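You operate a simulated robot arm through the tools that you are given. There is no shell and no other tool. Be economical: measure what you need, move in short steps, check, and stop when the job is done.

Carry out the task below with a simulated robot arm. There is one attempt and no reset: what you move stays moved.

Task
Pack the sleeve that the card names, pad it and close the carton.
Fine: small carton, any cell; grey pad on top; both flaps flat.

The check looks at the end state, three seconds after you hand in, the way a careful person would. Anything else that was tipped, shoved, dropped, spilled or broken makes it a failure.

Robot
A 7-joint arm with a two-finger parallel gripper, hanging from a carriage that runs on a rail from [-1683, 2] to [597, -1] (x, y) and turns from -6.213 to 5.794 rad about z. Base frame: it is fixed where the carriage stands at the start and does not move with it; the origin is on the floor, on the carriage's upright axis, x ahead of it, y to its left, z up; the surface under the hand at the start is at about z = 870. Units: mm, rad, N and s.
With the tool pointing down near the work surface it reaches from about 180 to 660 mm from the robot's upright axis, wherever it stands. Its first joint turns from -2.897 to 2.897 rad. Places, roughly: back flap of the small carton [600, -300, 1000]; front flap of the small carton [600, -200, 1000]; inside of the small carton [600, -200, 900]; small carton (31x21x10 cm) [600, -200, 900]. Payload 3.91 kg.
The tool frame sits at the grasp point between the pads (the TCP): z along the fingers, y along the line on which they close. The tips reach 30 mm beyond it. Largest opening 110 mm; finger width 20, thickness 10; the body of the gripper, 48 by 112 mm, starts 55 mm behind the TCP.
Orientation is that of the tool frame in the base frame, as a unit quaternion [x, y, z, w]. With the fingers straight down and closing along the base's y, the tool's x points along the base's -x, its y along +y and its z along -z.

Tools
- The arm moves only by the tool step_arm. Its argument "increments" is a list that holds one entry, the list of rows, each a list of 7 numbers: the closure, from 0 (fully open) to 1 (shut), then the shift along the tool's x, y, z in cm, then the turn, a rotation vector about the tool's x, y, z in rad. In form: [[[claw, x, y, z, ax, ay, az], ...]]. A call has 1 to 8 rows; each row is the pose to reach, as a shift and turn from the pose commanded when the call began, along the tool's axes at that moment. Each row takes 0.2 s and may step no farther than 50 mm and 0.15 rad from the row before; otherwise, or with a gripper value out of range, the whole call is refused. A pose out of reach is approached as far as the arm can. The call stops where the force on the tool passes 90 N (or 10 N more than at its start, if that is more) or the arm is blocked; 0.2 s more then pass. Each finger travels about 108 mm/s and halts on what it meets, pressing with about 21 N; the grip force reading is that of the motor and also rises with nothing between the fingers. The clock runs only during rows and for 0.2 s after the last one: add rows that repeat a pose to give the fingers time. The reply holds the time, the measured pose of the TCP, the force on the tool along the base axes, the opening and the grip force, in the units named above and with some noise, with the torque about the TCP (base axes, N m) and any sound that the robot's microphone picked up, and new pictures: "pictures" is both (left out), scene, wrist or none.
- Cameras (640 x 400 px; columns grow to the right, rows downward): "scene" is now at [253.1, -37.2, 1577.1]; the picture's right is [-0.57, -0.82, 0.00], its down [-0.73, 0.50, -0.47] and it looks along [0.38, -0.27, -0.88] (base axes); focal length 273 px, centre (320, 200). "wrist" rides on the gripper at [72, 17, -103] in the tool frame; the picture's right is [-0.23, 0.97, 0.00], its down [-0.76, -0.18, -0.62] and it looks along [-0.61, -0.14, 0.78] (tool axes); focal length 222 px, centre (320, 200). There is no depth. A picture from a camera that has moved, and an enlarged one, comes with that camera's place and axes in the base frame and with its lens.
- raise_lower(by): slides the trunk up (or, below 0, down) by that many mm; the arm and the scene camera ride with it, the base frame stays. It gives what a move gives, with no picture.
- steer(legs): drives the robot by 1 to 6 legs, each [ahead, left, turn to the left] in mm, mm and rad, along the robot's own axes; the way and the turn of a leg run together, so that a leg with both is an arc; at most 1500 mm and 3.142 rad a leg. The arm and the cameras ride along, it lands a little off, and it stops where it bumps. It keeps to its track: a leg is cut to what the track allows. It gives what a move gives, and a new picture of the scene camera.
- pan_tilt(pan, tilt): turns the head with the scene camera to pan (to the left, within 2.705 rad either way) and tilt (down, from -0.506 to 1.204), counted from straight ahead of the robot. It gives what a move gives, and a new picture of the scene camera.
- close_up(camera, box): a new picture of the part [left, top, right, bottom] of that camera's present view, enlarged. It takes no simulated time.
- close_job(): hands the job in; it is judged then, once.

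Go step by step. Nothing tells you exact positions but the pictures and the camera data: compare them with the known pose of the tool, close in by small moves and look again before you grip or let go. The budget is 120 turns and 260 pictures, counting those below and the enlarged ones. Unless the task says otherwise, let go and move clear before handing in, and close with one line.

The tools are called after "Request:" by a JSON object that holds its "method" and its "body". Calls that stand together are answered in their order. step_arm: Moves the arm, as the interface text tells. Its arguments: {"type":"object","properties":{"increments":{"type":"array","items":{"type":"array","items":{"type":"array","items":{"type":"number"}}}},"pictures":{"type":"string","enum":["both","scene","wrist","none"]}},"required":["increments"]} The other tools are called the same way: raise_lower (by) slides the trunk up or down; steer (legs) drives the base; pan_tilt (pan, tilt) turns the head that bears the scene camera; close_up (camera, box) takes an enlarged picture of a part of a camera's view; close_job () hands the job in.

At the start:

```text
time_s: 0.0
position: [394.8, -242.0, 1269.4]
tool_rot: [0.0, 1.0, 0.001, 0.0]
wrist_force: [-0.5, 0.8, 0.6]
ft_torque: [-0.01, 0.0, 0.04]
width: 110.1
grasp_force: 0.0
trunk travel left (down, up): [-275.0, 305.0]
robot x, y, heading: [-5.5, -1.6, 0.002]
head pan, tilt: [-0.604, 1.086]
```

scene: 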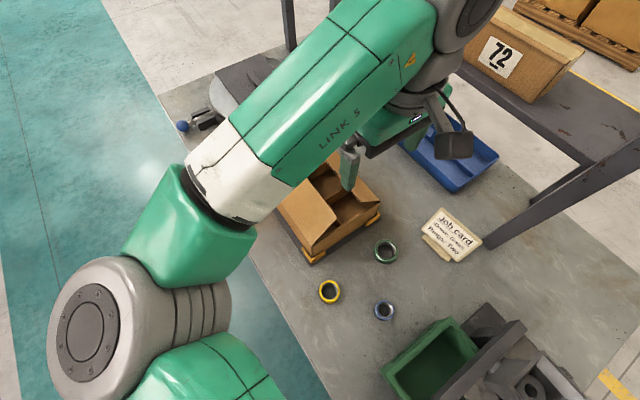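
wrist: 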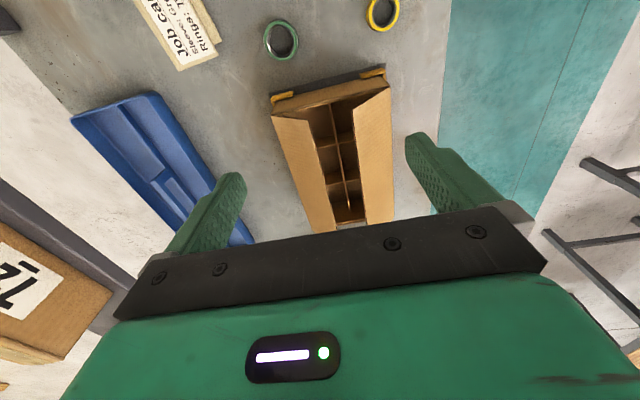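

I see the carton under the hand, three rings (green, yellow, blue) and a job card. I'll enlarge the card and the surroundings first.

Request:
{"method": "close_up", "body": {"camera": "scene", "box": [400, 190, 500, 270]}}

Request:
{"method": "close_up", "body": {"camera": "scene", "box": [260, 140, 420, 320]}}

Request:
{"method": "close_up", "body": {"camera": "wrist", "box": [100, 0, 420, 240]}}

Request:
{"method": "pan_tilt", "body": {"pan": 0.5, "tilt": 1.0}}

```text
5.00 times, centred on (450, 230) of scene
camera zoom: at [253.1, -37.2, 1577.1], right [-0.57, -0.82, 0.0], down [-0.73, 0.5, -0.47], along [0.38, -0.27, -0.88], focal length 1367 px, centre (-330, 50)
```

zoom: 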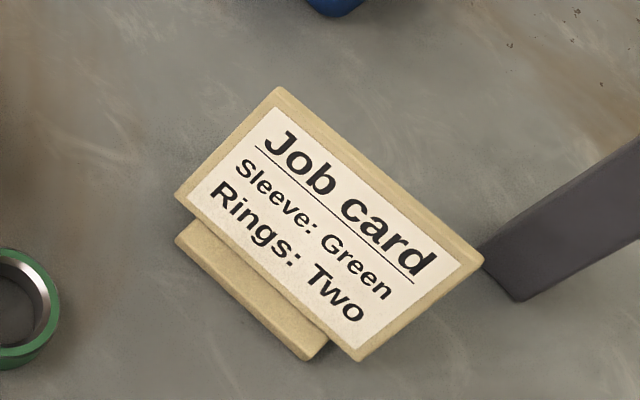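

```text
2.22 times, centred on (340, 230) of scene
camera zoom: at [253.1, -37.2, 1577.1], right [-0.57, -0.82, 0.0], down [-0.73, 0.5, -0.47], along [0.38, -0.27, -0.88], focal length 607 px, centre (276, 133)
```

zoom: 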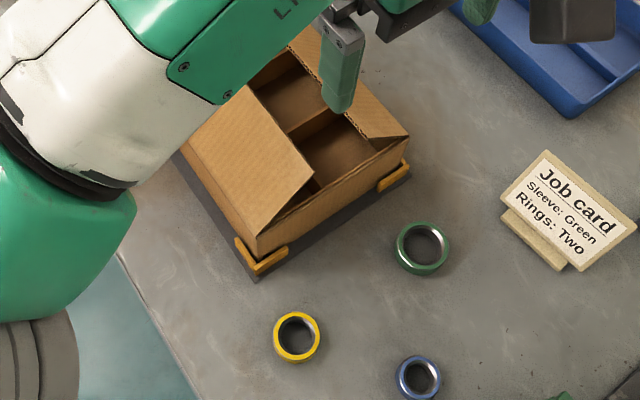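

```text
1.67 times, centred on (260, 120) of wrist
camera zoom: at [321.8, -225.5, 1372.1], right [0.23, 0.97, 0.0], down [0.76, -0.18, 0.62], along [0.61, -0.14, -0.78], focal length 370 px, centre (420, 333)
```

zoom: 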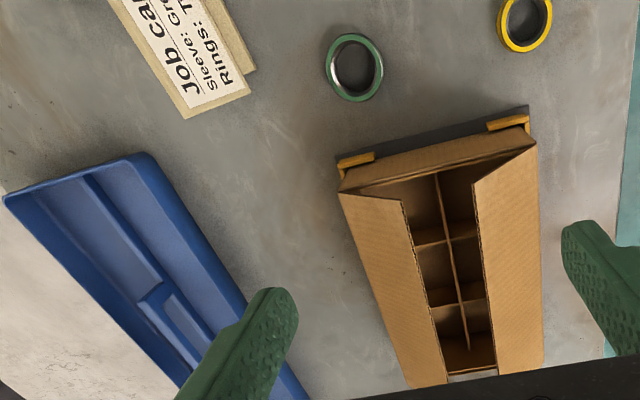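

```text
time_s: 1.3
position: [394.1, -241.8, 1269.2]
tool_rot: [0.001, 1.0, 0.0, 0.0]
wrist_force: [0.0, 0.2, 0.8]
ft_torque: [-0.01, 0.01, 0.02]
width: 109.9
grasp_force: 0.0
trunk travel left (down, up): [-275.0, 305.0]
robot x, y, heading: [-0.2, -3.5, 0.0]
head pan, tilt: [0.499, 1.0]
camera scene: at [261.6, 32.5, 1582.8], right [0.48, -0.88, 0.0], down [-0.74, -0.4, -0.54], along [0.47, 0.26, -0.84], focal length 273 px, centre (320, 200)
```

scene: 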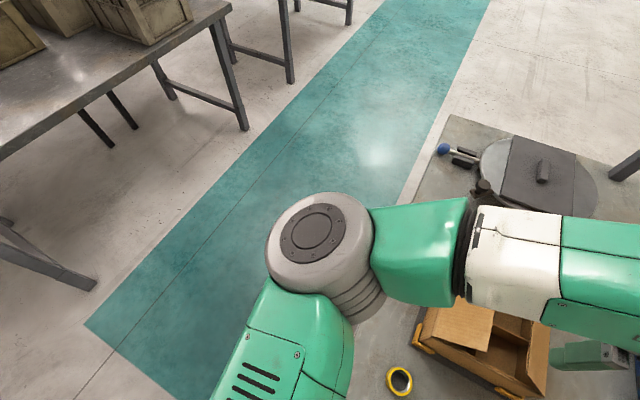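

The card asks for the green sleeve with two rings. I need to survey more for sleeves and the grey pad.

Request:
{"method": "pan_tilt", "body": {"pan": -0.1, "tilt": 0.75}}

Request:
{"method": "pan_tilt", "body": {"pan": -1.3, "tilt": 0.9}}

Request:
{"method": "pan_tilt", "body": {"pan": -2.2, "tilt": 0.8}}

```text
time_s: 2.3
position: [394.8, -241.7, 1267.9]
tool_rot: [0.0, 1.0, 0.0, 0.0]
wrist_force: [-1.1, -0.2, -0.4]
ft_torque: [-0.01, 0.02, -0.01]
width: 109.9
grasp_force: 0.2
trunk travel left (down, up): [-275.0, 305.0]
robot x, y, heading: [1.1, 1.5, 0.001]
head pan, tilt: [-0.099, 0.75]
camera scene: at [282.9, -8.9, 1601.9], right [-0.1, -1.0, 0.0], down [-0.68, 0.07, -0.73], along [0.73, -0.07, -0.68], focal length 273 px, centre (320, 200)
```

scene: 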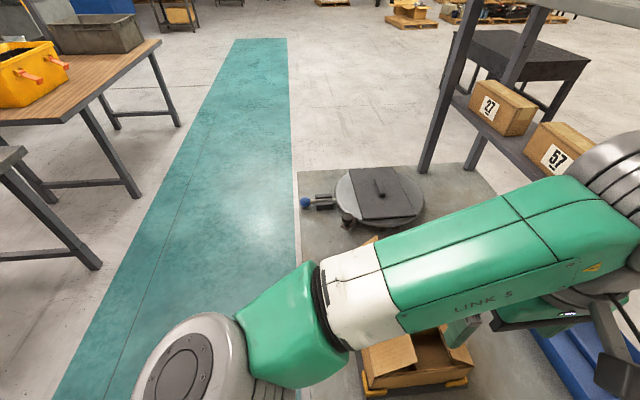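

```text
time_s: 3.7
position: [393.8, -243.1, 1267.6]
tool_rot: [-0.001, 1.0, 0.0, 0.0]
wrist_force: [-0.7, 0.2, 0.1]
ft_torque: [0.03, 0.0, 0.0]
width: 109.9
grasp_force: 0.0
trunk travel left (down, up): [-275.0, 305.0]
robot x, y, heading: [-3.2, -1.3, -0.004]
head pan, tilt: [-1.3, 0.901]
camera scene: at [220.6, -73.5, 1590.0], right [-0.96, -0.27, 0.0], down [-0.21, 0.76, -0.62], along [0.17, -0.6, -0.78], focal length 273 px, centre (320, 200)
```

scene: 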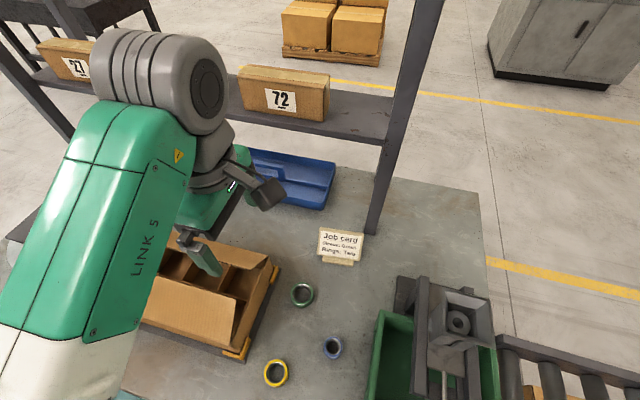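

```text
time_s: 4.9
position: [395.0, -241.6, 1269.1]
tool_rot: [0.0, 1.0, 0.0, 0.0]
wrist_force: [0.0, 0.2, -0.8]
ft_torque: [0.02, 0.0, 0.04]
width: 110.0
grasp_force: 0.0
trunk travel left (down, up): [-275.0, 305.0]
robot x, y, heading: [-2.0, -3.2, 0.003]
head pan, tilt: [-2.201, 0.799]
camera scene: at [152.9, -66.0, 1597.9], right [-0.81, 0.59, 0.0], down [0.42, 0.58, -0.7], along [-0.41, -0.56, -0.72], focal length 273 px, centre (320, 200)
```

scene: 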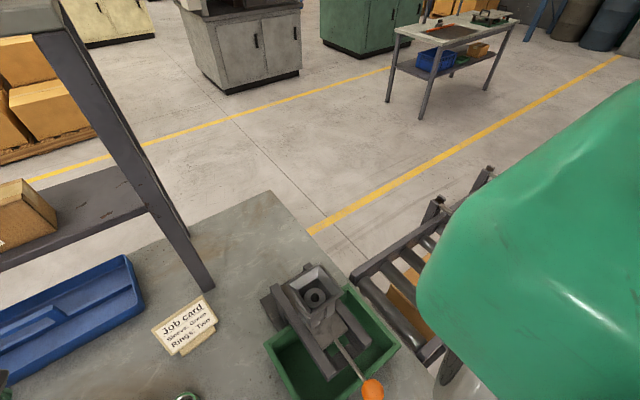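

I'll zoom into the dispenser-like device with the orange lever and later the turntable with the blue knob.

Request:
{"method": "close_up", "body": {"camera": "scene", "box": [220, 220, 420, 400]}}

Request:
{"method": "pan_tilt", "body": {"pan": -0.1, "tilt": 0.75}}

Request:
{"method": "close_up", "body": {"camera": "scene", "box": [280, 140, 480, 260]}}

Request:
{"method": "close_up", "body": {"camera": "scene", "box": [0, 0, 180, 120]}}

```text
2.22 times, centred on (320, 310) of scene
camera zoom: at [152.9, -66.0, 1597.9], right [-0.81, 0.59, 0.0], down [0.42, 0.58, -0.7], along [-0.41, -0.56, -0.72], focal length 607 px, centre (320, -44)
```

zoom: 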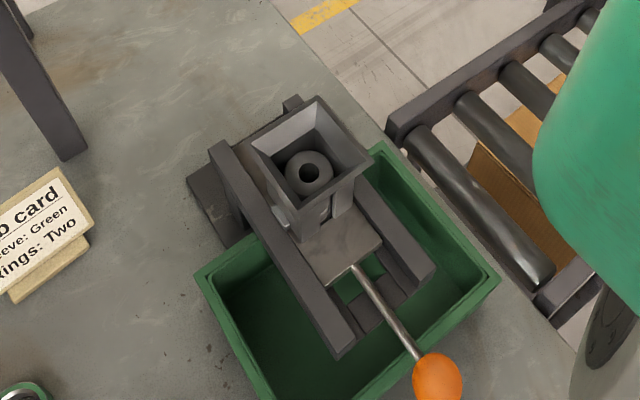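

```text
time_s: 6.9
position: [394.5, -242.2, 1268.3]
tool_rot: [0.001, 1.0, 0.0, 0.0]
wrist_force: [-0.3, -0.6, 0.2]
ft_torque: [-0.01, -0.01, 0.02]
width: 109.9
grasp_force: 0.0
trunk travel left (down, up): [-275.0, 305.0]
robot x, y, heading: [-3.0, -1.1, 0.002]
head pan, tilt: [-0.099, 0.75]
camera scene: at [282.9, -9.1, 1601.9], right [-0.1, -0.99, 0.0], down [-0.68, 0.07, -0.73], along [0.73, -0.07, -0.68], focal length 273 px, centre (320, 200)
```

scene: 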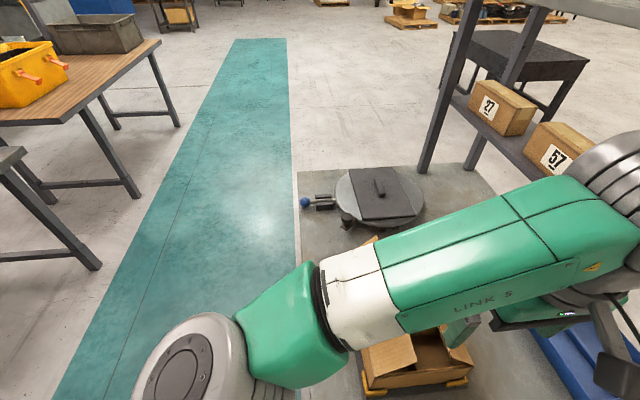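

```text
3.20 times, centred on (380, 200) of scene
camera zoom: at [282.9, -9.1, 1601.9], right [-0.1, -0.99, 0.0], down [-0.68, 0.07, -0.73], along [0.73, -0.07, -0.68], focal length 875 px, centre (128, 200)
```

zoom: 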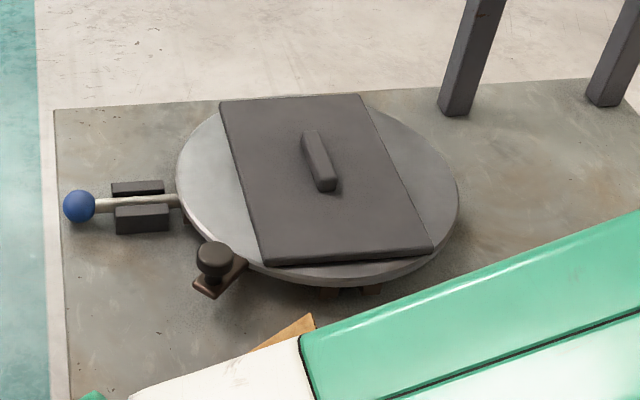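

```text
3.33 times, centred on (90, 60) of scene
camera zoom: at [282.9, -9.1, 1601.9], right [-0.1, -0.99, 0.0], down [-0.68, 0.07, -0.73], along [0.73, -0.07, -0.68], focal length 911 px, centre (1087, 667)
```

zoom: 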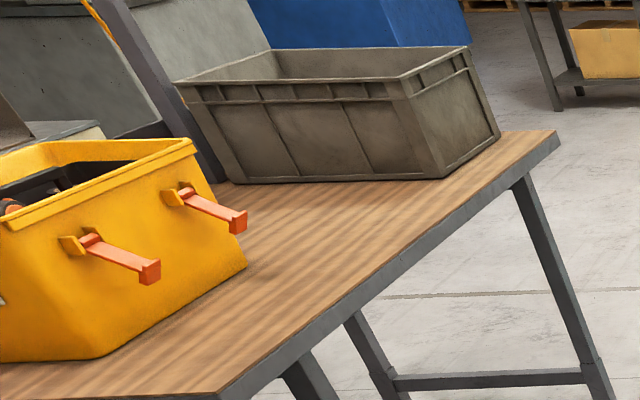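

The grey pad with a handle sits on a turntable near [1010, -310]; three sleeves stand at about green [328,-303], yellow [331,-123], blue [223,-205]. I'll back the carriage up to look at the sleeves' sides for ring counts.

Request:
{"method": "steer", "body": {"legs": [[-300, 0, 0]]}}

Request:
{"method": "step_arm", "body": {"increments": [[[0, 0, 0, 5, 0, 0, 0], [0, 0, 0, 10, 0, 0, 0], [0, 0, 0, 15, 0, 0, 0], [0, 0, 0, 15, 0, 0, 0]]], "pictures": "wrist"}}

```text
time_s: 9.0
position: [98.1, -239.6, 1268.3]
tool_rot: [-0.002, 1.0, 0.0, 0.0]
wrist_force: [0.0, 1.0, 0.2]
ft_torque: [0.01, -0.03, 0.02]
width: 109.8
grasp_force: 0.0
trunk travel left (down, up): [-275.0, 305.0]
robot x, y, heading: [-297.6, -3.6, -0.001]
head pan, tilt: [-0.099, 0.75]
camera scene: at [-14.3, -8.0, 1601.9], right [-0.1, -1.0, 0.0], down [-0.68, 0.07, -0.73], along [0.73, -0.07, -0.68], focal length 273 px, centre (320, 200)
```

scene: 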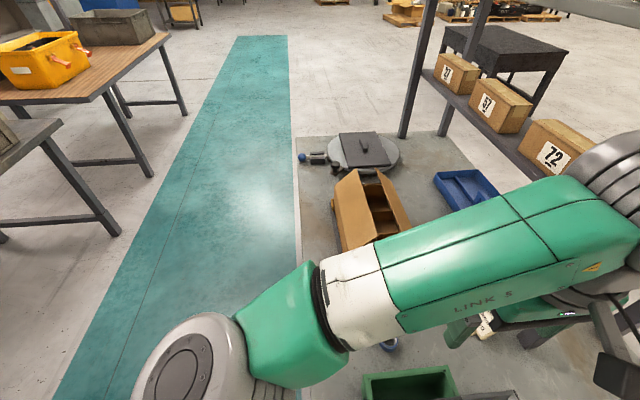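

```text
time_s: 10.0
position: [98.4, -240.1, 1118.9]
tool_rot: [-0.001, 1.0, 0.0, 0.0]
wrist_force: [0.6, -0.7, 0.1]
ft_torque: [0.0, 0.0, -0.02]
width: 110.0
grasp_force: 0.0
trunk travel left (down, up): [-275.0, 305.0]
robot x, y, heading: [-297.1, 1.9, -0.002]
head pan, tilt: [-0.099, 0.75]
camera wrist: at [26.0, -224.3, 1221.6], right [0.22, 0.97, 0.0], down [0.76, -0.18, 0.62], along [0.61, -0.14, -0.78], focal length 222 px, centre (320, 200)
```

wrist: 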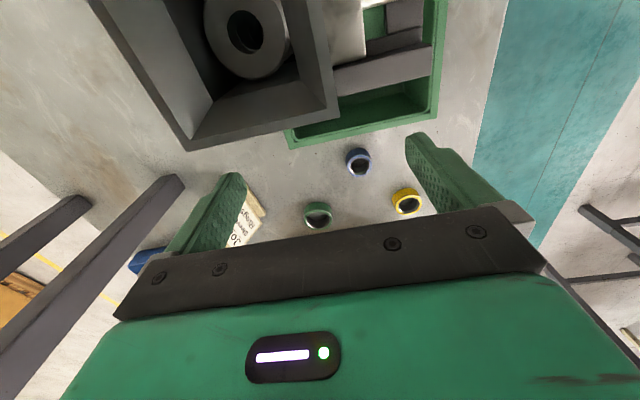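

The hopper is just behind the hand. I'll zoom on the sleeves and the hopper from here.

Request:
{"method": "close_up", "body": {"camera": "wrist", "box": [280, 130, 440, 230]}}

Request:
{"method": "close_up", "body": {"camera": "wrist", "box": [80, 0, 460, 160]}}

```text
4.00 times, centred on (360, 180) of wrist
camera zoom: at [26.0, -224.3, 1221.6], right [0.22, 0.97, 0.0], down [0.76, -0.18, 0.62], along [0.61, -0.14, -0.78], focal length 888 px, centre (160, 280)
```

zoom: 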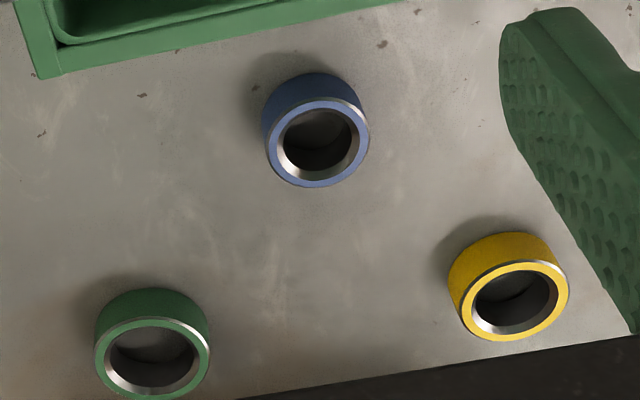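

```text
1.68 times, centred on (270, 80) of wrist
camera zoom: at [26.0, -224.3, 1221.6], right [0.22, 0.97, 0.0], down [0.76, -0.18, 0.62], along [0.61, -0.14, -0.78], focal length 374 px, centre (404, 402)
```

zoom: 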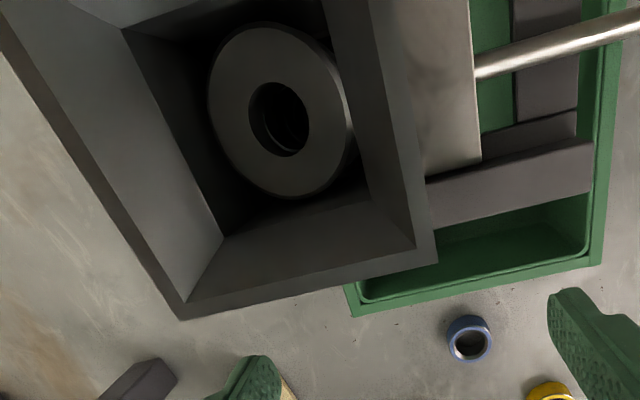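

The tabletop colours could be the sleeves themselves; I need a low look at their sides. I move ahead and down, away from the hopper.

Request:
{"method": "step_arm", "body": {"increments": [[[0, -5, 0, 0, 0, 0, 0], [0, -10, 0, 0, 0, 0, 0], [0, -14, 0, 2, 0, 0, 0], [0, -14, 0, 7, 0, 0, 0], [0, -14, 0, 12, 0, 0, 0], [0, -14, 0, 12, 0, 0, 0]]], "pictures": "wrist"}}

Request:
{"method": "pan_tilt", "body": {"pan": -0.8, "tilt": 0.9}}

```text
time_s: 11.4
position: [238.1, -241.9, 997.8]
tool_rot: [0.0, 1.0, 0.0, 0.0]
wrist_force: [0.7, -0.3, 0.2]
ft_torque: [0.0, 0.02, 0.0]
width: 109.9
grasp_force: 0.0
trunk travel left (down, up): [-275.0, 305.0]
robot x, y, heading: [-295.8, -1.1, -0.0]
head pan, tilt: [-0.099, 0.75]
camera wrist: at [166.2, -224.8, 1101.3], right [0.22, 0.97, 0.0], down [0.76, -0.18, 0.62], along [0.61, -0.14, -0.78], focal length 222 px, centre (320, 200)
```

wrist: 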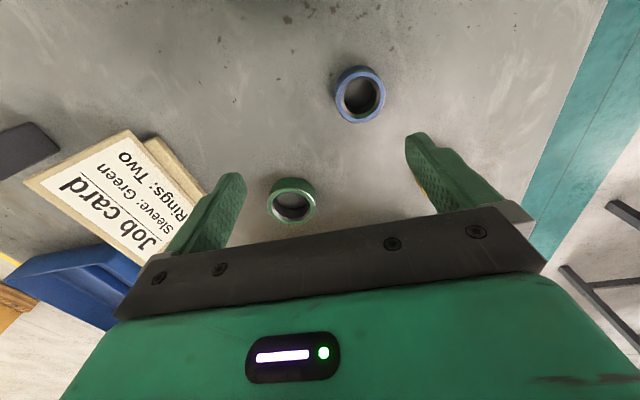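

```text
time_s: 12.4
position: [239.1, -240.2, 998.9]
tool_rot: [-0.001, 1.0, 0.0, -0.001]
wrist_force: [0.1, 0.3, -0.1]
ft_torque: [0.0, 0.01, 0.02]
width: 110.2
grasp_force: 0.1
trunk travel left (down, up): [-275.0, 305.0]
robot x, y, heading: [-295.6, 4.3, 0.002]
head pan, tilt: [-0.799, 0.901]
camera scene: at [-44.0, -53.9, 1590.0], right [-0.71, -0.7, 0.0], down [-0.55, 0.56, -0.62], along [0.43, -0.44, -0.78], focal length 273 px, centre (320, 200)
```

scene: 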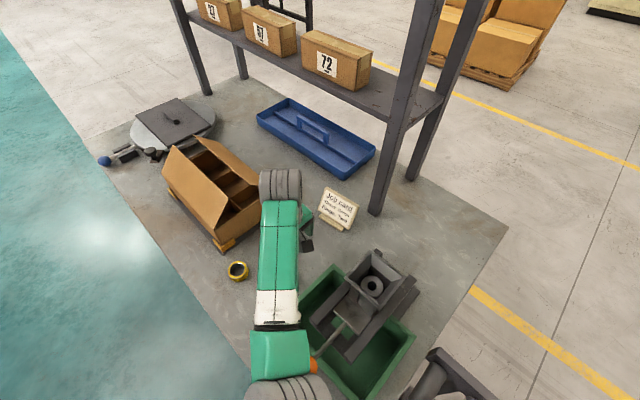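

Request:
{"method": "close_up", "body": {"camera": "wrist", "box": [250, 160, 330, 230]}}

Request:
{"method": "close_up", "body": {"camera": "scene", "box": [290, 230, 430, 390]}}

Request:
{"method": "close_up", "body": {"camera": "scene", "box": [90, 80, 390, 260]}}

```text
5.71 times, centred on (290, 195) of wrist
camera zoom: at [166.4, -224.8, 1101.9], right [0.22, 0.97, 0.0], down [0.76, -0.18, 0.62], along [0.61, -0.14, -0.78], focal length 1269 px, centre (491, 229)
```

zoom: 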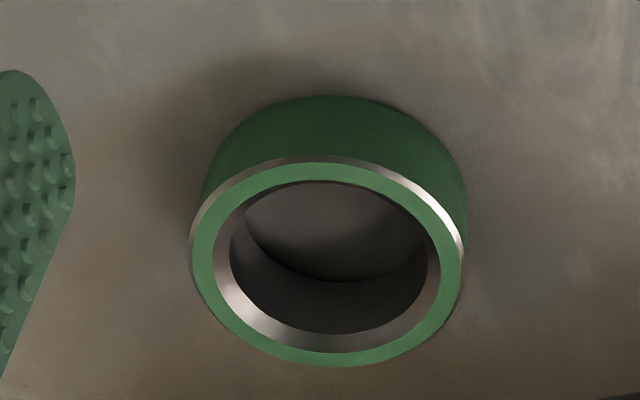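

```text
2.50 times, centred on (360, 310) of scene
camera zoom: at [-44.0, -53.9, 1590.0], right [-0.71, -0.7, 0.0], down [-0.55, 0.56, -0.62], along [0.43, -0.44, -0.78], focal length 683 px, centre (220, -75)
```

zoom: 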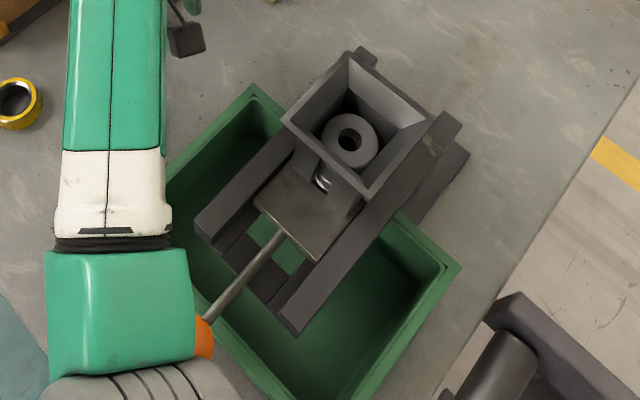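

```text
2.13 times, centred on (240, 170) of scene
camera zoom: at [-44.0, -53.9, 1590.0], right [-0.71, -0.7, 0.0], down [-0.55, 0.56, -0.62], along [0.43, -0.44, -0.78], focal length 583 px, centre (491, 264)
```

zoom: 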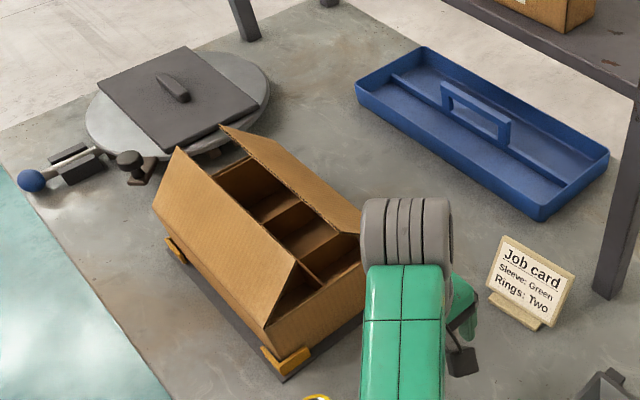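

I'll turn the hand to look towards -y from the rail side, for a lower view of the sleeves' sides.

Request:
{"method": "step_arm", "body": {"increments": [[[0, -1, 2, 0, 0, 0, 0.15], [0, -2, 4, 0, 0, 0, 0.3], [0, -3, 6, 0, 0, 0, 0.45], [0, -4, 8, 0, 0, 0, 0.6], [0, -5, 10, 0, 0, 0, 0.75], [0, -6, 12, 0, 0, 0, 0.9], [0, -6, 14, 0, 0, 0, 1.05], [0, -6, 16, 0, 0, 0, 1.2]]], "pictures": "none"}}

Request:
{"method": "step_arm", "body": {"increments": [[[0, 0, 0, 0, 0, 0, 0.15], [0, 0, 0, 0, 0, 0, 0.3], [0, 0, 0, 0, 0, 0, 0.37], [0, 0, 0, 0, 0, 0, 0.37]]], "pictures": "none"}}

Request:
{"method": "step_arm", "body": {"increments": [[[0, 0, 0, 0, 0, -0.15, 0], [0, 0, 0, 1, 0, -0.3, 0], [0, 0, 0, 2, 0, -0.45, 0], [0, 0, 0, 3, 0, -0.5, 0], [0, 0, 0, 3, 0, -0.5, 0]]], "pictures": "both"}}

```text
time_s: 14.2
position: [297.3, -80.0, 997.7]
tool_rot: [0.564, 0.825, 0.0, 0.0]
wrist_force: [-0.3, 0.2, 0.4]
ft_torque: [-0.01, 0.0, 0.02]
width: 109.9
grasp_force: 0.1
trunk travel left (down, up): [-275.0, 305.0]
robot x, y, heading: [-298.5, 1.8, 0.001]
head pan, tilt: [-0.799, 0.901]
```

```text
time_s: 15.2
position: [297.6, -80.6, 998.3]
tool_rot: [0.706, 0.709, 0.0, 0.001]
wrist_force: [1.3, 0.2, -0.7]
ft_torque: [-0.01, -0.01, -0.01]
width: 109.9
grasp_force: 0.1
trunk travel left (down, up): [-275.0, 305.0]
robot x, y, heading: [-296.3, 2.5, 0.003]
head pan, tilt: [-0.799, 0.901]
```

```text
time_s: 16.4
position: [298.0, -79.6, 967.5]
tool_rot: [0.684, 0.686, -0.175, 0.176]
wrist_force: [-0.2, -0.7, 0.1]
ft_torque: [0.0, 0.01, 0.02]
width: 110.0
grasp_force: 0.0
trunk travel left (down, up): [-275.0, 305.0]
robot x, y, heading: [-296.7, 2.2, 0.002]
head pan, tilt: [-0.799, 0.901]
camera scene: at [-44.1, -53.9, 1590.0], right [-0.72, -0.7, 0.0], down [-0.55, 0.56, -0.62], along [0.43, -0.44, -0.78], focal length 273 px, centre (320, 200)
camera wrist: at [313.6, 32.8, 1024.7], right [0.97, -0.2, 0.11], down [-0.18, -0.37, 0.91], along [-0.14, -0.91, -0.39], focal length 222 px, centre (320, 200)
```

scene: 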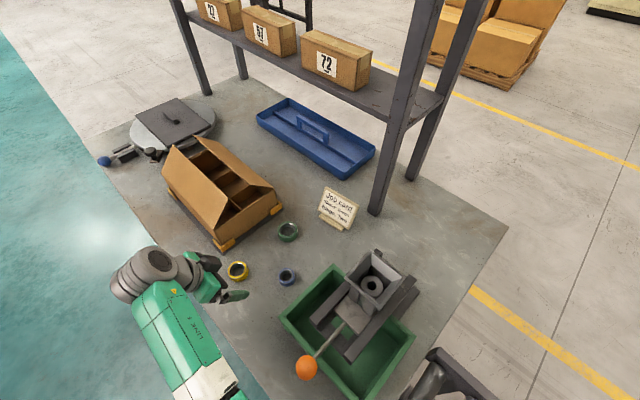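
wrist: 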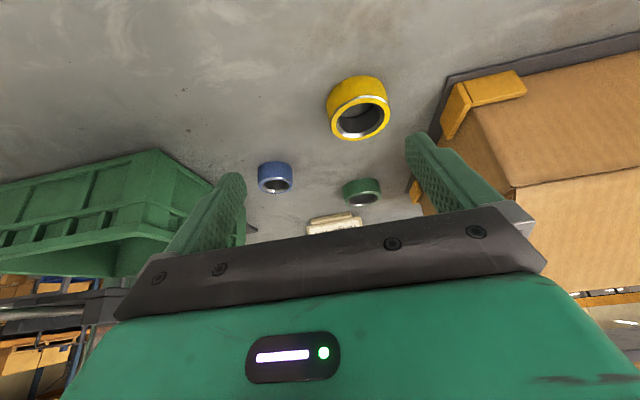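

Request:
{"method": "close_up", "body": {"camera": "wrist", "box": [240, 60, 420, 220]}}

Request:
{"method": "close_up", "body": {"camera": "scene", "box": [280, 230, 420, 390]}}

Request:
{"method": "close_up", "body": {"camera": "scene", "box": [210, 205, 310, 295]}}

```text
2.50 times, centred on (330, 140) of wrist
camera zoom: at [313.6, 32.8, 1024.7], right [0.97, -0.2, 0.11], down [-0.18, -0.37, 0.91], along [-0.14, -0.91, -0.39], focal length 555 px, centre (295, 350)
```

zoom: 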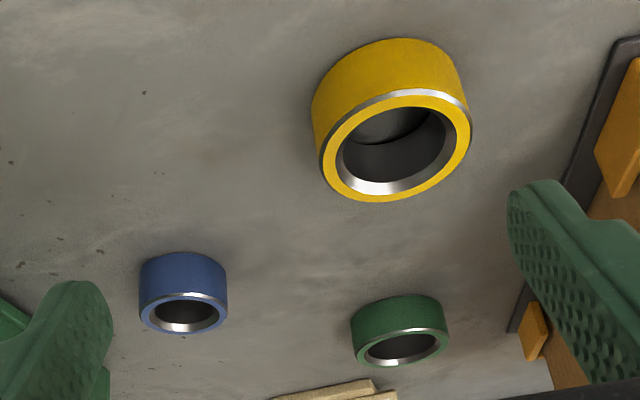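

```text
2.50 times, centred on (350, 310) of scene
camera zoom: at [-44.1, -53.9, 1590.0], right [-0.72, -0.7, 0.0], down [-0.55, 0.56, -0.62], along [0.43, -0.44, -0.78], focal length 683 px, centre (245, -75)
```

zoom: 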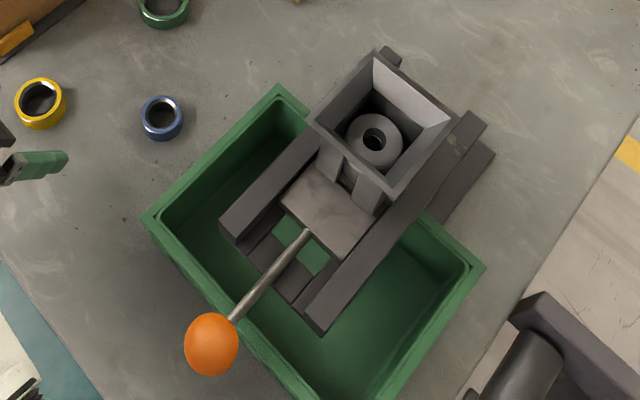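

```text
4.44 times, centred on (260, 250) of scene
camera zoom: at [-44.1, -53.9, 1590.0], right [-0.72, -0.7, 0.0], down [-0.55, 0.56, -0.62], along [0.43, -0.44, -0.78], focal length 1215 px, centre (587, -22)
```

zoom: 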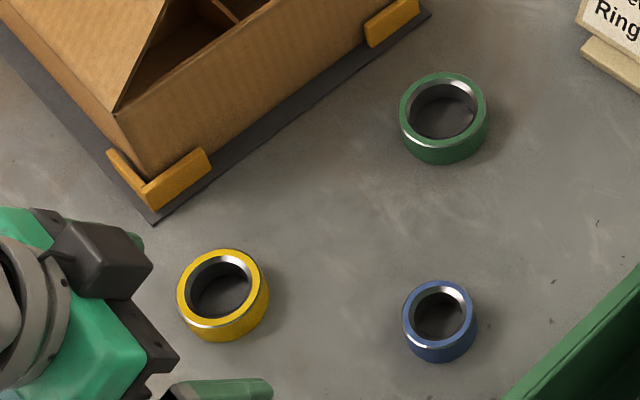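

Sleeves carry no ring marks; the green one is at about [331, -298]. Now a close look at the carton and pad from here.

Request:
{"method": "close_up", "body": {"camera": "scene", "box": [150, 125, 290, 255]}}

Request:
{"method": "close_up", "body": {"camera": "scene", "box": [90, 85, 230, 175]}}

```text
3.08 times, centred on (220, 190) of scene
camera zoom: at [-44.1, -53.9, 1590.0], right [-0.72, -0.7, 0.0], down [-0.55, 0.56, -0.62], along [0.43, -0.44, -0.78], focal length 841 px, centre (628, 231)
```

zoom: 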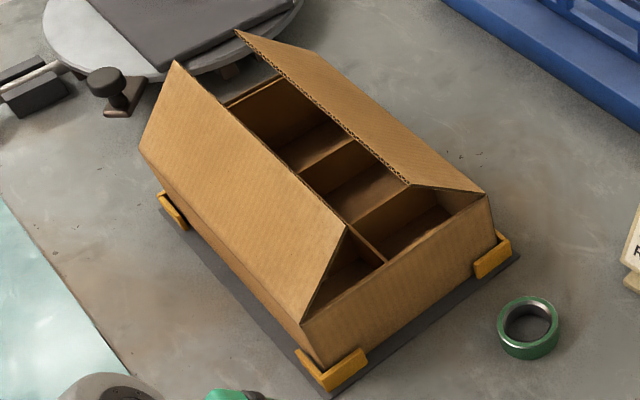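

```text
4.44 times, centred on (160, 130) of scene
camera zoom: at [-44.1, -53.9, 1590.0], right [-0.72, -0.7, 0.0], down [-0.55, 0.56, -0.62], along [0.43, -0.44, -0.78], focal length 1215 px, centre (1031, 511)
```

zoom: 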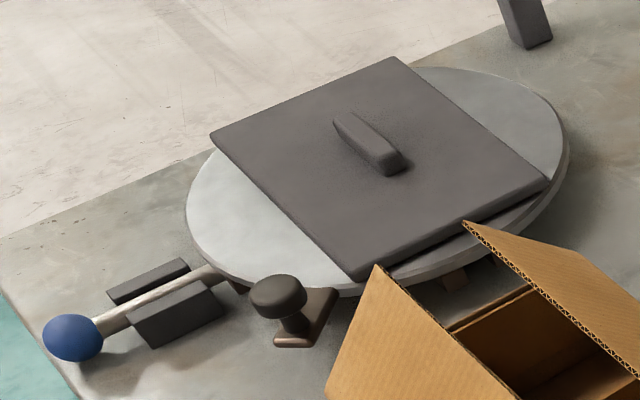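

Carton top spans about x 421–731, y −334…−129 with rim z≈980; both flaps lean inward with a 70 mm gap. I'll straighten the hand, rise, and drive nearer.

Request:
{"method": "step_arm", "body": {"increments": [[[0, 0, 0, 0, 0, 0.15, 0], [0, 0, 0, -4, 0, 0.3, 0], [0, 0, 0, -9, 0, 0.45, 0], [0.5, 0, 0, -13, 0, 0.5, 0], [1, 0, 0, -17, 0, 0.5, 0], [1, 0, 0, -21, 0, 0.5, 0], [1, 0, 0, -25, 0, 0.5, 0], [1, 0, 0, -25, 0, 0.5, 0]]], "pictures": "none"}}

Request:
{"method": "steer", "body": {"legs": [[520, 0, 0]]}}

```text
time_s: 18.2
position: [298.2, 40.7, 1187.5]
tool_rot: [0.706, 0.708, -0.001, 0.0]
wrist_force: [0.1, -0.1, -0.2]
ft_torque: [-0.02, -0.02, -0.03]
width: 0.0
grasp_force: 20.7
trunk travel left (down, up): [-275.0, 305.0]
robot x, y, heading: [-296.5, -2.0, 0.001]
head pan, tilt: [-0.799, 0.901]
```

```text
time_s: 21.3
position: [814.7, 38.5, 1187.7]
tool_rot: [0.708, 0.706, -0.001, 0.0]
wrist_force: [0.0, 0.5, -0.4]
ft_torque: [0.0, 0.02, 0.03]
width: 0.0
grasp_force: 20.9
trunk travel left (down, up): [-275.0, 305.0]
robot x, y, heading: [219.6, -1.6, -0.006]
head pan, tilt: [-0.799, 0.901]
camera scene: at [473.8, -55.6, 1590.0], right [-0.72, -0.7, 0.0], down [-0.55, 0.56, -0.62], along [0.43, -0.45, -0.78], focal length 273 px, centre (320, 200)
```

scene: 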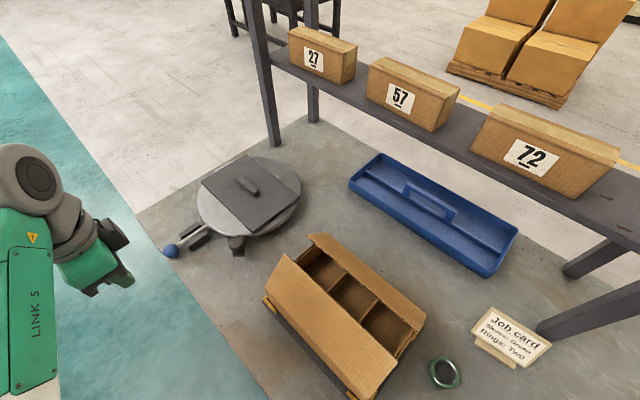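

Request:
{"method": "pan_tilt", "body": {"pan": -0.8, "tilt": 1.15}}

Request:
{"method": "close_up", "body": {"camera": "scene", "box": [240, 120, 480, 320]}}

Request:
{"method": "close_up", "body": {"camera": "scene", "box": [150, 60, 320, 180]}}

```text
time_s: 22.1
position: [815.7, 37.4, 1186.5]
tool_rot: [0.707, 0.707, 0.0, 0.0]
wrist_force: [-0.7, -0.5, -1.5]
ft_torque: [0.01, 0.02, -0.01]
width: 0.3
grasp_force: 20.7
trunk travel left (down, up): [-275.0, 305.0]
robot x, y, heading: [222.0, -2.3, -0.0]
head pan, tilt: [-0.799, 1.15]
camera scene: at [462.7, -44.2, 1573.1], right [-0.72, -0.7, 0.0], down [-0.63, 0.66, -0.41], along [0.28, -0.29, -0.91], focal length 273 px, centre (320, 200)
```

scene: 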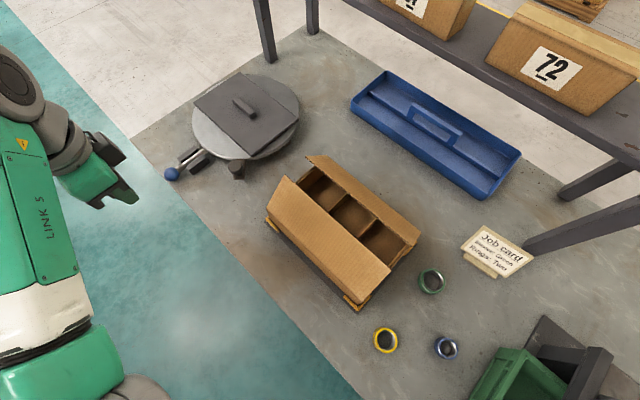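

```text
2.00 times, centred on (360, 220) of scene
camera zoom: at [462.7, -44.2, 1573.1], right [-0.72, -0.7, 0.0], down [-0.63, 0.66, -0.41], along [0.28, -0.29, -0.91], focal length 547 px, centre (240, 160)
```

zoom: 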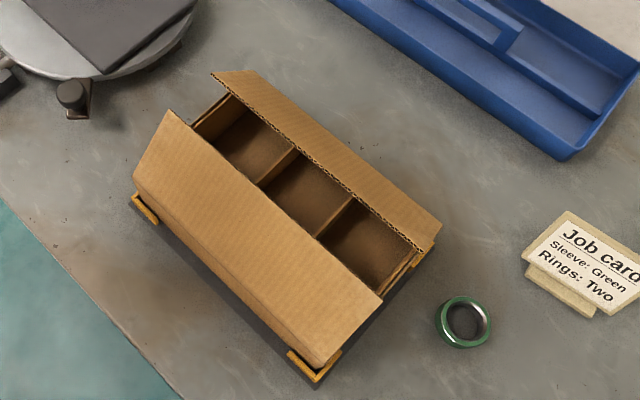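

```text
3.33 times, centred on (235, 120) of scene
camera zoom: at [462.7, -44.2, 1573.1], right [-0.72, -0.7, 0.0], down [-0.63, 0.66, -0.41], along [0.28, -0.29, -0.91], focal length 911 px, centre (603, 467)
```

zoom: 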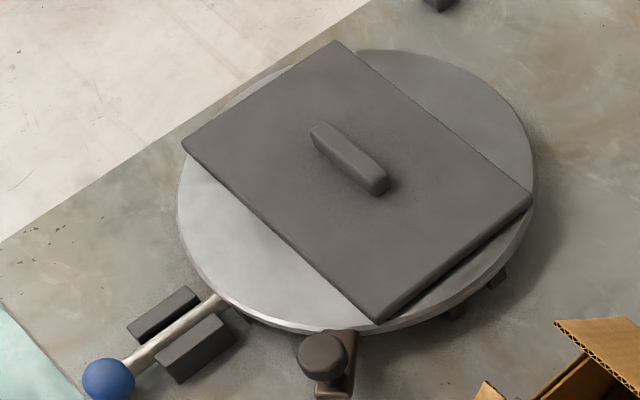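

Pad is about 285×188 mm, centred [1039, -310], its bar handle along x. First I'll open the flaps: bring closed fingers over the carton's middle.

Request:
{"method": "step_arm", "body": {"increments": [[[1, -3.35, -3, 0, 0, 0, -0.15], [1, -6.7, -6, 0, 0, 0, -0.3], [1, -10.05, -9, 0, 0, 0, -0.45], [1, -13.4, -12, 0, 0, 0, -0.6], [1, -16.75, -15, 0, 0, 0, -0.75], [1, -20.1, -18, 0, 0, 0, -0.9], [1, -23.45, -21, 0, 0, 0, -1.05], [1, -26.8, -24, 0, 0, 0, -1.2]]], "pictures": "none"}}

Request:
{"method": "step_arm", "body": {"increments": [[[1, 0, 0, 0, 0, 0, -0.15], [1, 0, 0, 0, 0, 0, -0.3], [1, 0, 0, 0, 0, 0, -0.371], [1, 0, 0, 0, 0, 0, -0.371]]], "pictures": "both"}}

```text
time_s: 23.9
position: [574.4, -230.4, 1185.5]
tool_rot: [0.185, 0.983, 0.0, -0.001]
wrist_force: [-1.0, 0.3, 0.2]
ft_torque: [-0.03, 0.0, 0.02]
width: 0.0
grasp_force: 21.2
trunk travel left (down, up): [-275.0, 305.0]
robot x, y, heading: [221.3, -0.5, 0.003]
head pan, tilt: [-0.799, 1.15]
```

```text
time_s: 24.9
position: [575.8, -230.2, 1186.4]
tool_rot: [0.0, 1.0, 0.0, 0.0]
wrist_force: [0.3, 0.9, 0.5]
ft_torque: [0.01, 0.01, -0.01]
width: 0.0
grasp_force: 21.3
trunk travel left (down, up): [-275.0, 305.0]
robot x, y, heading: [216.9, 0.1, -0.004]
head pan, tilt: [-0.799, 1.15]
camera scene: at [462.7, -44.2, 1573.1], right [-0.72, -0.7, 0.0], down [-0.64, 0.66, -0.41], along [0.28, -0.29, -0.91], focal length 273 px, centre (320, 200)
camera wrist: at [502.6, -214.0, 1290.8], right [0.23, 0.97, 0.0], down [0.76, -0.18, 0.62], along [0.61, -0.14, -0.78], focal length 222 px, centre (320, 200)
```

scene: 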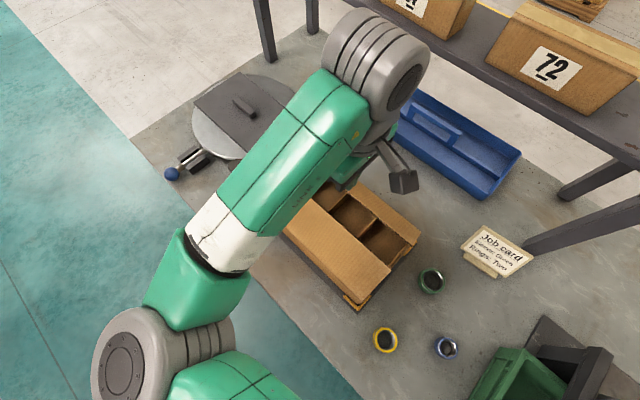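
wrist: 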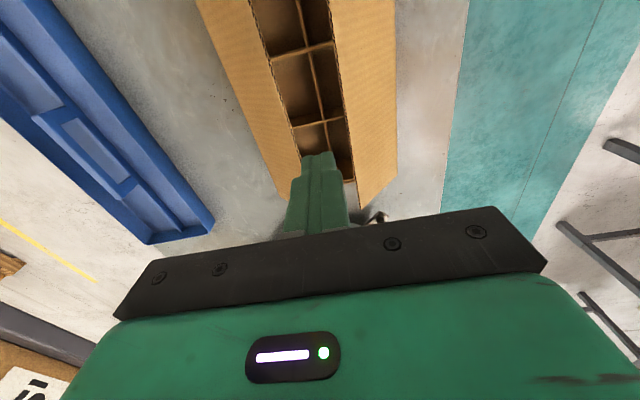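

Request:
{"method": "step_arm", "body": {"increments": [[[1, 0, 0, 4, 0, 0, 0], [1, 0, 0, 8, 0, 0, 0], [1, 0, 0, 12, 0, 0, 0], [1, 0, 0, 15.6, 0, 0, 0], [1, 0, 0, 15.6, 0, 0, 0]]], "pictures": "wrist"}}

Request:
{"method": "step_arm", "body": {"increments": [[[1, 0, 2, 0, 0, 0, 0], [1, 0, 4, 0, 0, 0, 0], [1, 0, 6, 0, 0, 0, 0], [1, 0, 8, 0, 0, 0, 0], [1, 0, 9, 0, 0, 0, 0], [1, 0, 10, 0, 0, 0, 0], [1, 0, 11, 0, 0, 0, 0], [1, 0, 12, 0, 0, 0, 0]]], "pictures": "both"}}

```text
time_s: 26.1
position: [575.0, -229.3, 1029.8]
tool_rot: [-0.001, 1.0, -0.001, 0.0]
wrist_force: [-0.1, -0.3, -0.4]
ft_torque: [0.0, 0.02, 0.0]
width: 0.0
grasp_force: 20.9
trunk travel left (down, up): [-275.0, 305.0]
robot x, y, heading: [222.0, 0.7, -0.004]
head pan, tilt: [-0.799, 1.15]
camera wrist: at [501.8, -213.5, 1134.2], right [0.23, 0.97, 0.0], down [0.76, -0.18, 0.62], along [0.61, -0.14, -0.78], focal length 222 px, centre (320, 200)
```

wrist: 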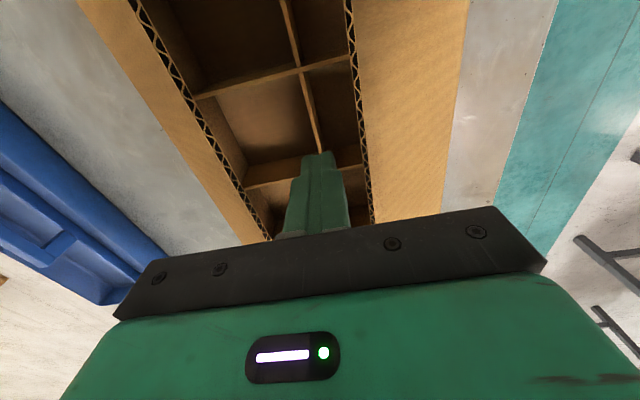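

```text
time_s: 27.9
position: [575.0, -111.6, 1030.8]
tool_rot: [0.0, 1.0, 0.0, 0.0]
wrist_force: [0.1, -0.7, 0.0]
ft_torque: [0.0, -0.02, -0.05]
width: 0.0
grasp_force: 21.1
trunk travel left (down, up): [-275.0, 305.0]
robot x, y, heading: [222.5, 3.3, -0.006]
head pan, tilt: [-0.799, 1.15]
camera scene: at [462.7, -44.2, 1573.1], right [-0.72, -0.7, 0.0], down [-0.64, 0.66, -0.41], along [0.28, -0.29, -0.91], focal length 273 px, centre (320, 200)
camera wrist: at [502.4, -94.2, 1134.4], right [0.23, 0.97, 0.0], down [0.76, -0.18, 0.62], along [0.61, -0.14, -0.78], focal length 222 px, centre (320, 200)
```

scene: 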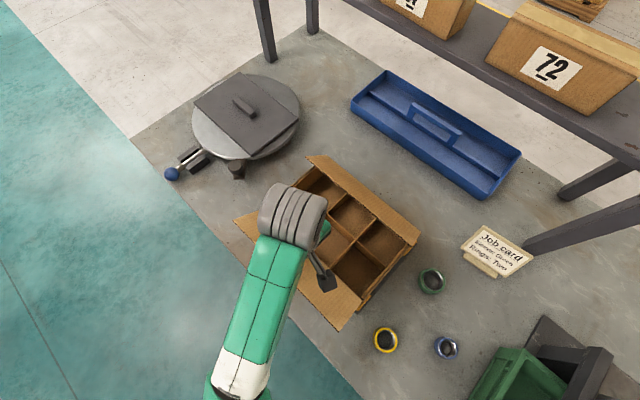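
wrist: 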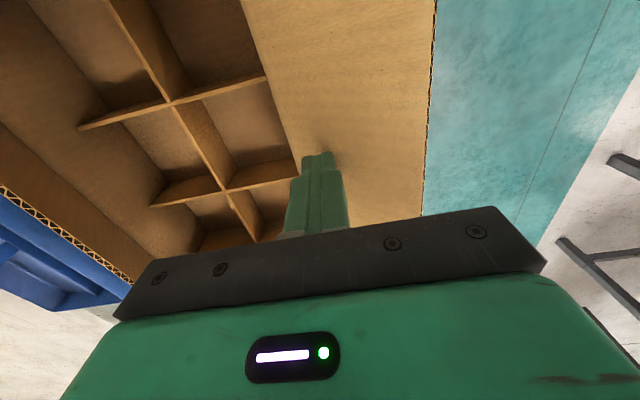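

The front flap swung out. Now the back flap the same way.

Request:
{"method": "step_arm", "body": {"increments": [[[1, 0, -4, 0, 0, 0, 0], [1, 0, -8, 0, 0, 0, 0], [1, 0, -12, 0, 0, 0, 0], [1, 0, -15, 0, 0, 0, 0], [1, 0, -17, 0, 0, 0, 0], [1, 0, -19, 0, 0, 0, 0], [1, 0, -21, 0, 0, 0, 0], [1, 0, -23, 0, 0, 0, 0]]], "pictures": "none"}}

Request:
{"method": "step_arm", "body": {"increments": [[[1, 0, -1, 0, 0, 0, 0], [1, 0, -1.5, 0, 0, 0, 0], [1, 0, -1.5, 0, 0, 0, 0]]], "pictures": "both"}}

```text
time_s: 29.6
position: [576.2, -340.1, 1031.9]
tool_rot: [0.0, 1.0, 0.001, 0.0]
wrist_force: [0.4, -0.3, 0.1]
ft_torque: [-0.02, -0.01, 0.02]
width: 0.0
grasp_force: 20.9
trunk travel left (down, up): [-275.0, 305.0]
robot x, y, heading: [218.7, -1.1, -0.002]
head pan, tilt: [-0.799, 1.15]
```

```text
time_s: 30.4
position: [575.4, -354.6, 1032.4]
tool_rot: [0.0, 1.0, 0.0, 0.0]
wrist_force: [-1.0, 0.6, 0.4]
ft_torque: [0.0, 0.04, 0.0]
width: 0.1
grasp_force: 21.0
trunk travel left (down, up): [-275.0, 305.0]
robot x, y, heading: [218.2, 0.4, -0.004]
head pan, tilt: [-0.799, 1.15]
camera scene: at [462.7, -44.2, 1573.1], right [-0.72, -0.7, 0.0], down [-0.64, 0.66, -0.41], along [0.28, -0.29, -0.91], focal length 273 px, centre (320, 200)
camera wrist: at [502.8, -338.5, 1135.3], right [0.23, 0.97, 0.0], down [0.76, -0.18, 0.62], along [0.61, -0.14, -0.78], focal length 222 px, centre (320, 200)
```

scene: 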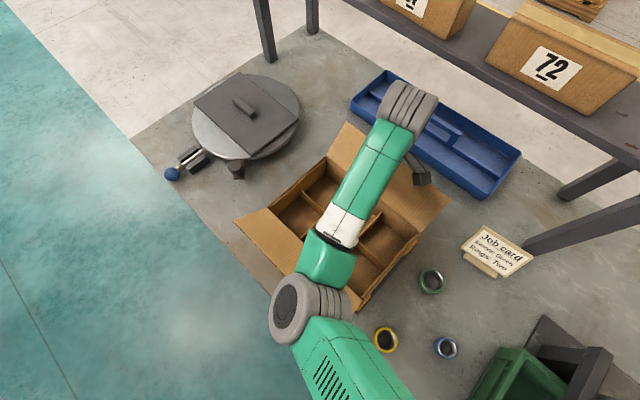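
wrist: 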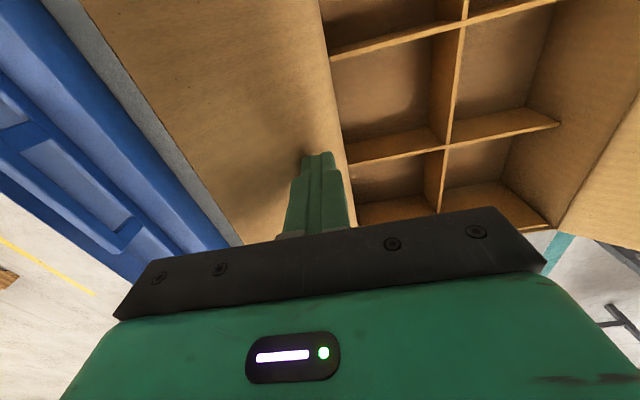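

Both flaps are open. I now rise and go above the green sleeve, opening the gripper.

Request:
{"method": "step_arm", "body": {"increments": [[[1, 0, 0, -5, 0, 0, 0], [0.5, 0, 0, -10, 0, 0, 0], [0, 4.9, 1.1, -10, 0, 0, 0], [0, 9.8, 2.2, -10, 0, 0, 0], [0, 14.7, 3.3, -10, 0, 0, 0], [0, 19.6, 4.4, -10, 0, 0, 0], [0, 24.4, 5.6, -10, 0, 0, 0], [0, 24.4, 5.6, -10, 0, 0, 0]]], "pictures": "both"}}

```text
refused: row 3 steps farther than a row can; nothing moved
```

Request:
{"method": "step_arm", "body": {"increments": [[[1, 0, 0, -5, 0, 0, 0], [0.5, 0, 0, -10, 0, 0, 0], [0, 4.8, 1.1, -10, 0, 0, 0], [0, 9.6, 2.2, -10, 0, 0, 0], [0, 14.4, 3.3, -10, 0, 0, 0], [0, 19.2, 4.4, -10, 0, 0, 0], [0, 24, 5.6, -10, 0, 0, 0], [0, 24.4, 5.6, -10, 0, 0, 0]]], "pictures": "both"}}

```text
time_s: 32.2
position: [330.9, -300.2, 1130.9]
tool_rot: [-0.001, 1.0, 0.0, 0.001]
wrist_force: [0.2, -0.1, -0.1]
ft_torque: [0.05, 0.04, -0.01]
width: 110.1
grasp_force: 0.0
trunk travel left (down, up): [-275.0, 305.0]
robot x, y, heading: [220.4, -2.0, -0.002]
head pan, tilt: [-0.799, 1.15]
camera scene: at [462.6, -44.2, 1573.1], right [-0.72, -0.7, 0.0], down [-0.64, 0.66, -0.41], along [0.28, -0.29, -0.91], focal length 273 px, centre (320, 200)
camera wrist: at [258.6, -282.8, 1234.1], right [0.23, 0.97, 0.0], down [0.76, -0.18, 0.62], along [0.61, -0.14, -0.78], focal length 222 px, centre (320, 200)
```

scene: 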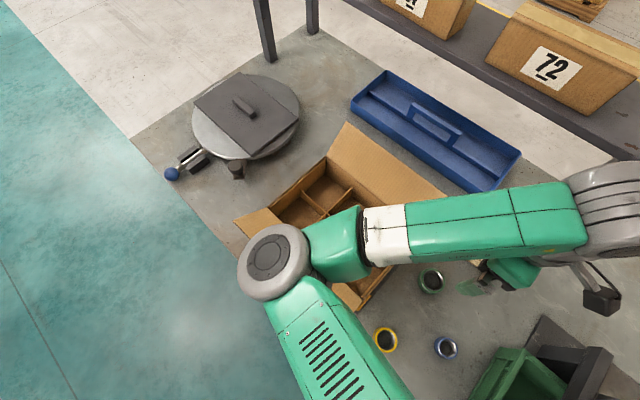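
wrist: 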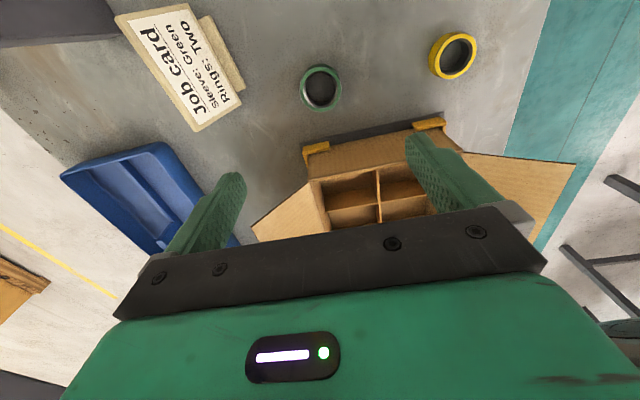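

Request:
{"method": "step_arm", "body": {"increments": [[[0, 0, 0.2, 4, 0, 0, 0], [0, 0, 0.2, 8, 0, 0, 0], [0, 0, 0.2, 12, 0, 0, 0], [0, 0, 0.2, 16, 0, 0, 0], [0, 0, 0.2, 18, 0, 0, 0], [0, 0, 0.2, 18, 0, 0, 0]]], "pictures": "both"}}

```text
time_s: 33.6
position: [331.8, -297.2, 950.9]
tool_rot: [0.001, 1.0, 0.0, 0.0]
wrist_force: [1.4, -0.4, 0.0]
ft_torque: [-0.03, 0.0, 0.0]
width: 110.1
grasp_force: 0.0
trunk travel left (down, up): [-275.0, 305.0]
robot x, y, heading: [219.3, 0.1, 0.001]
head pan, tilt: [-0.799, 1.15]
camera scene: at [462.7, -44.2, 1573.1], right [-0.72, -0.7, 0.0], down [-0.64, 0.66, -0.41], along [0.28, -0.29, -0.91], focal length 273 px, centre (320, 200)
camera wrist: at [258.8, -280.3, 1054.2], right [0.23, 0.97, 0.0], down [0.76, -0.18, 0.62], along [0.61, -0.14, -0.78], focal length 222 px, centre (320, 200)
```

scene: 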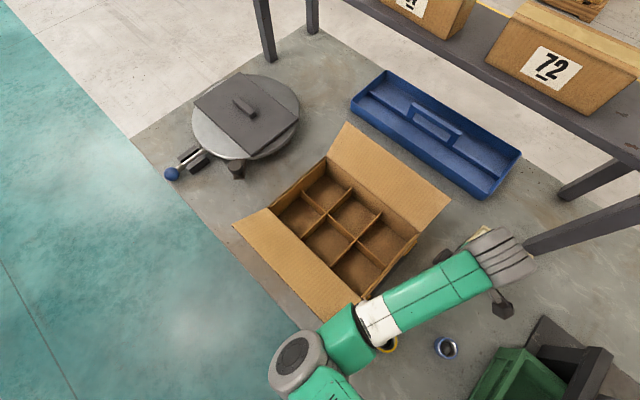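
wrist: 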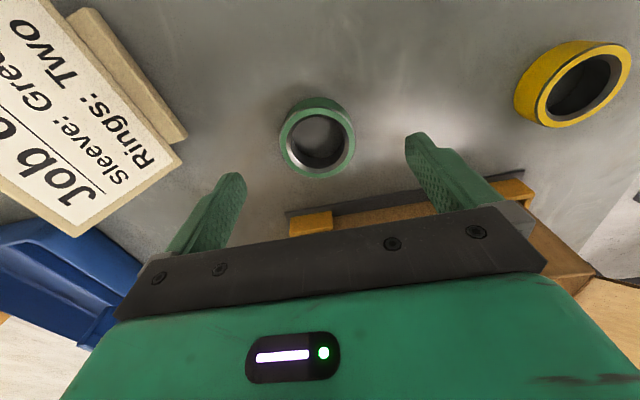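

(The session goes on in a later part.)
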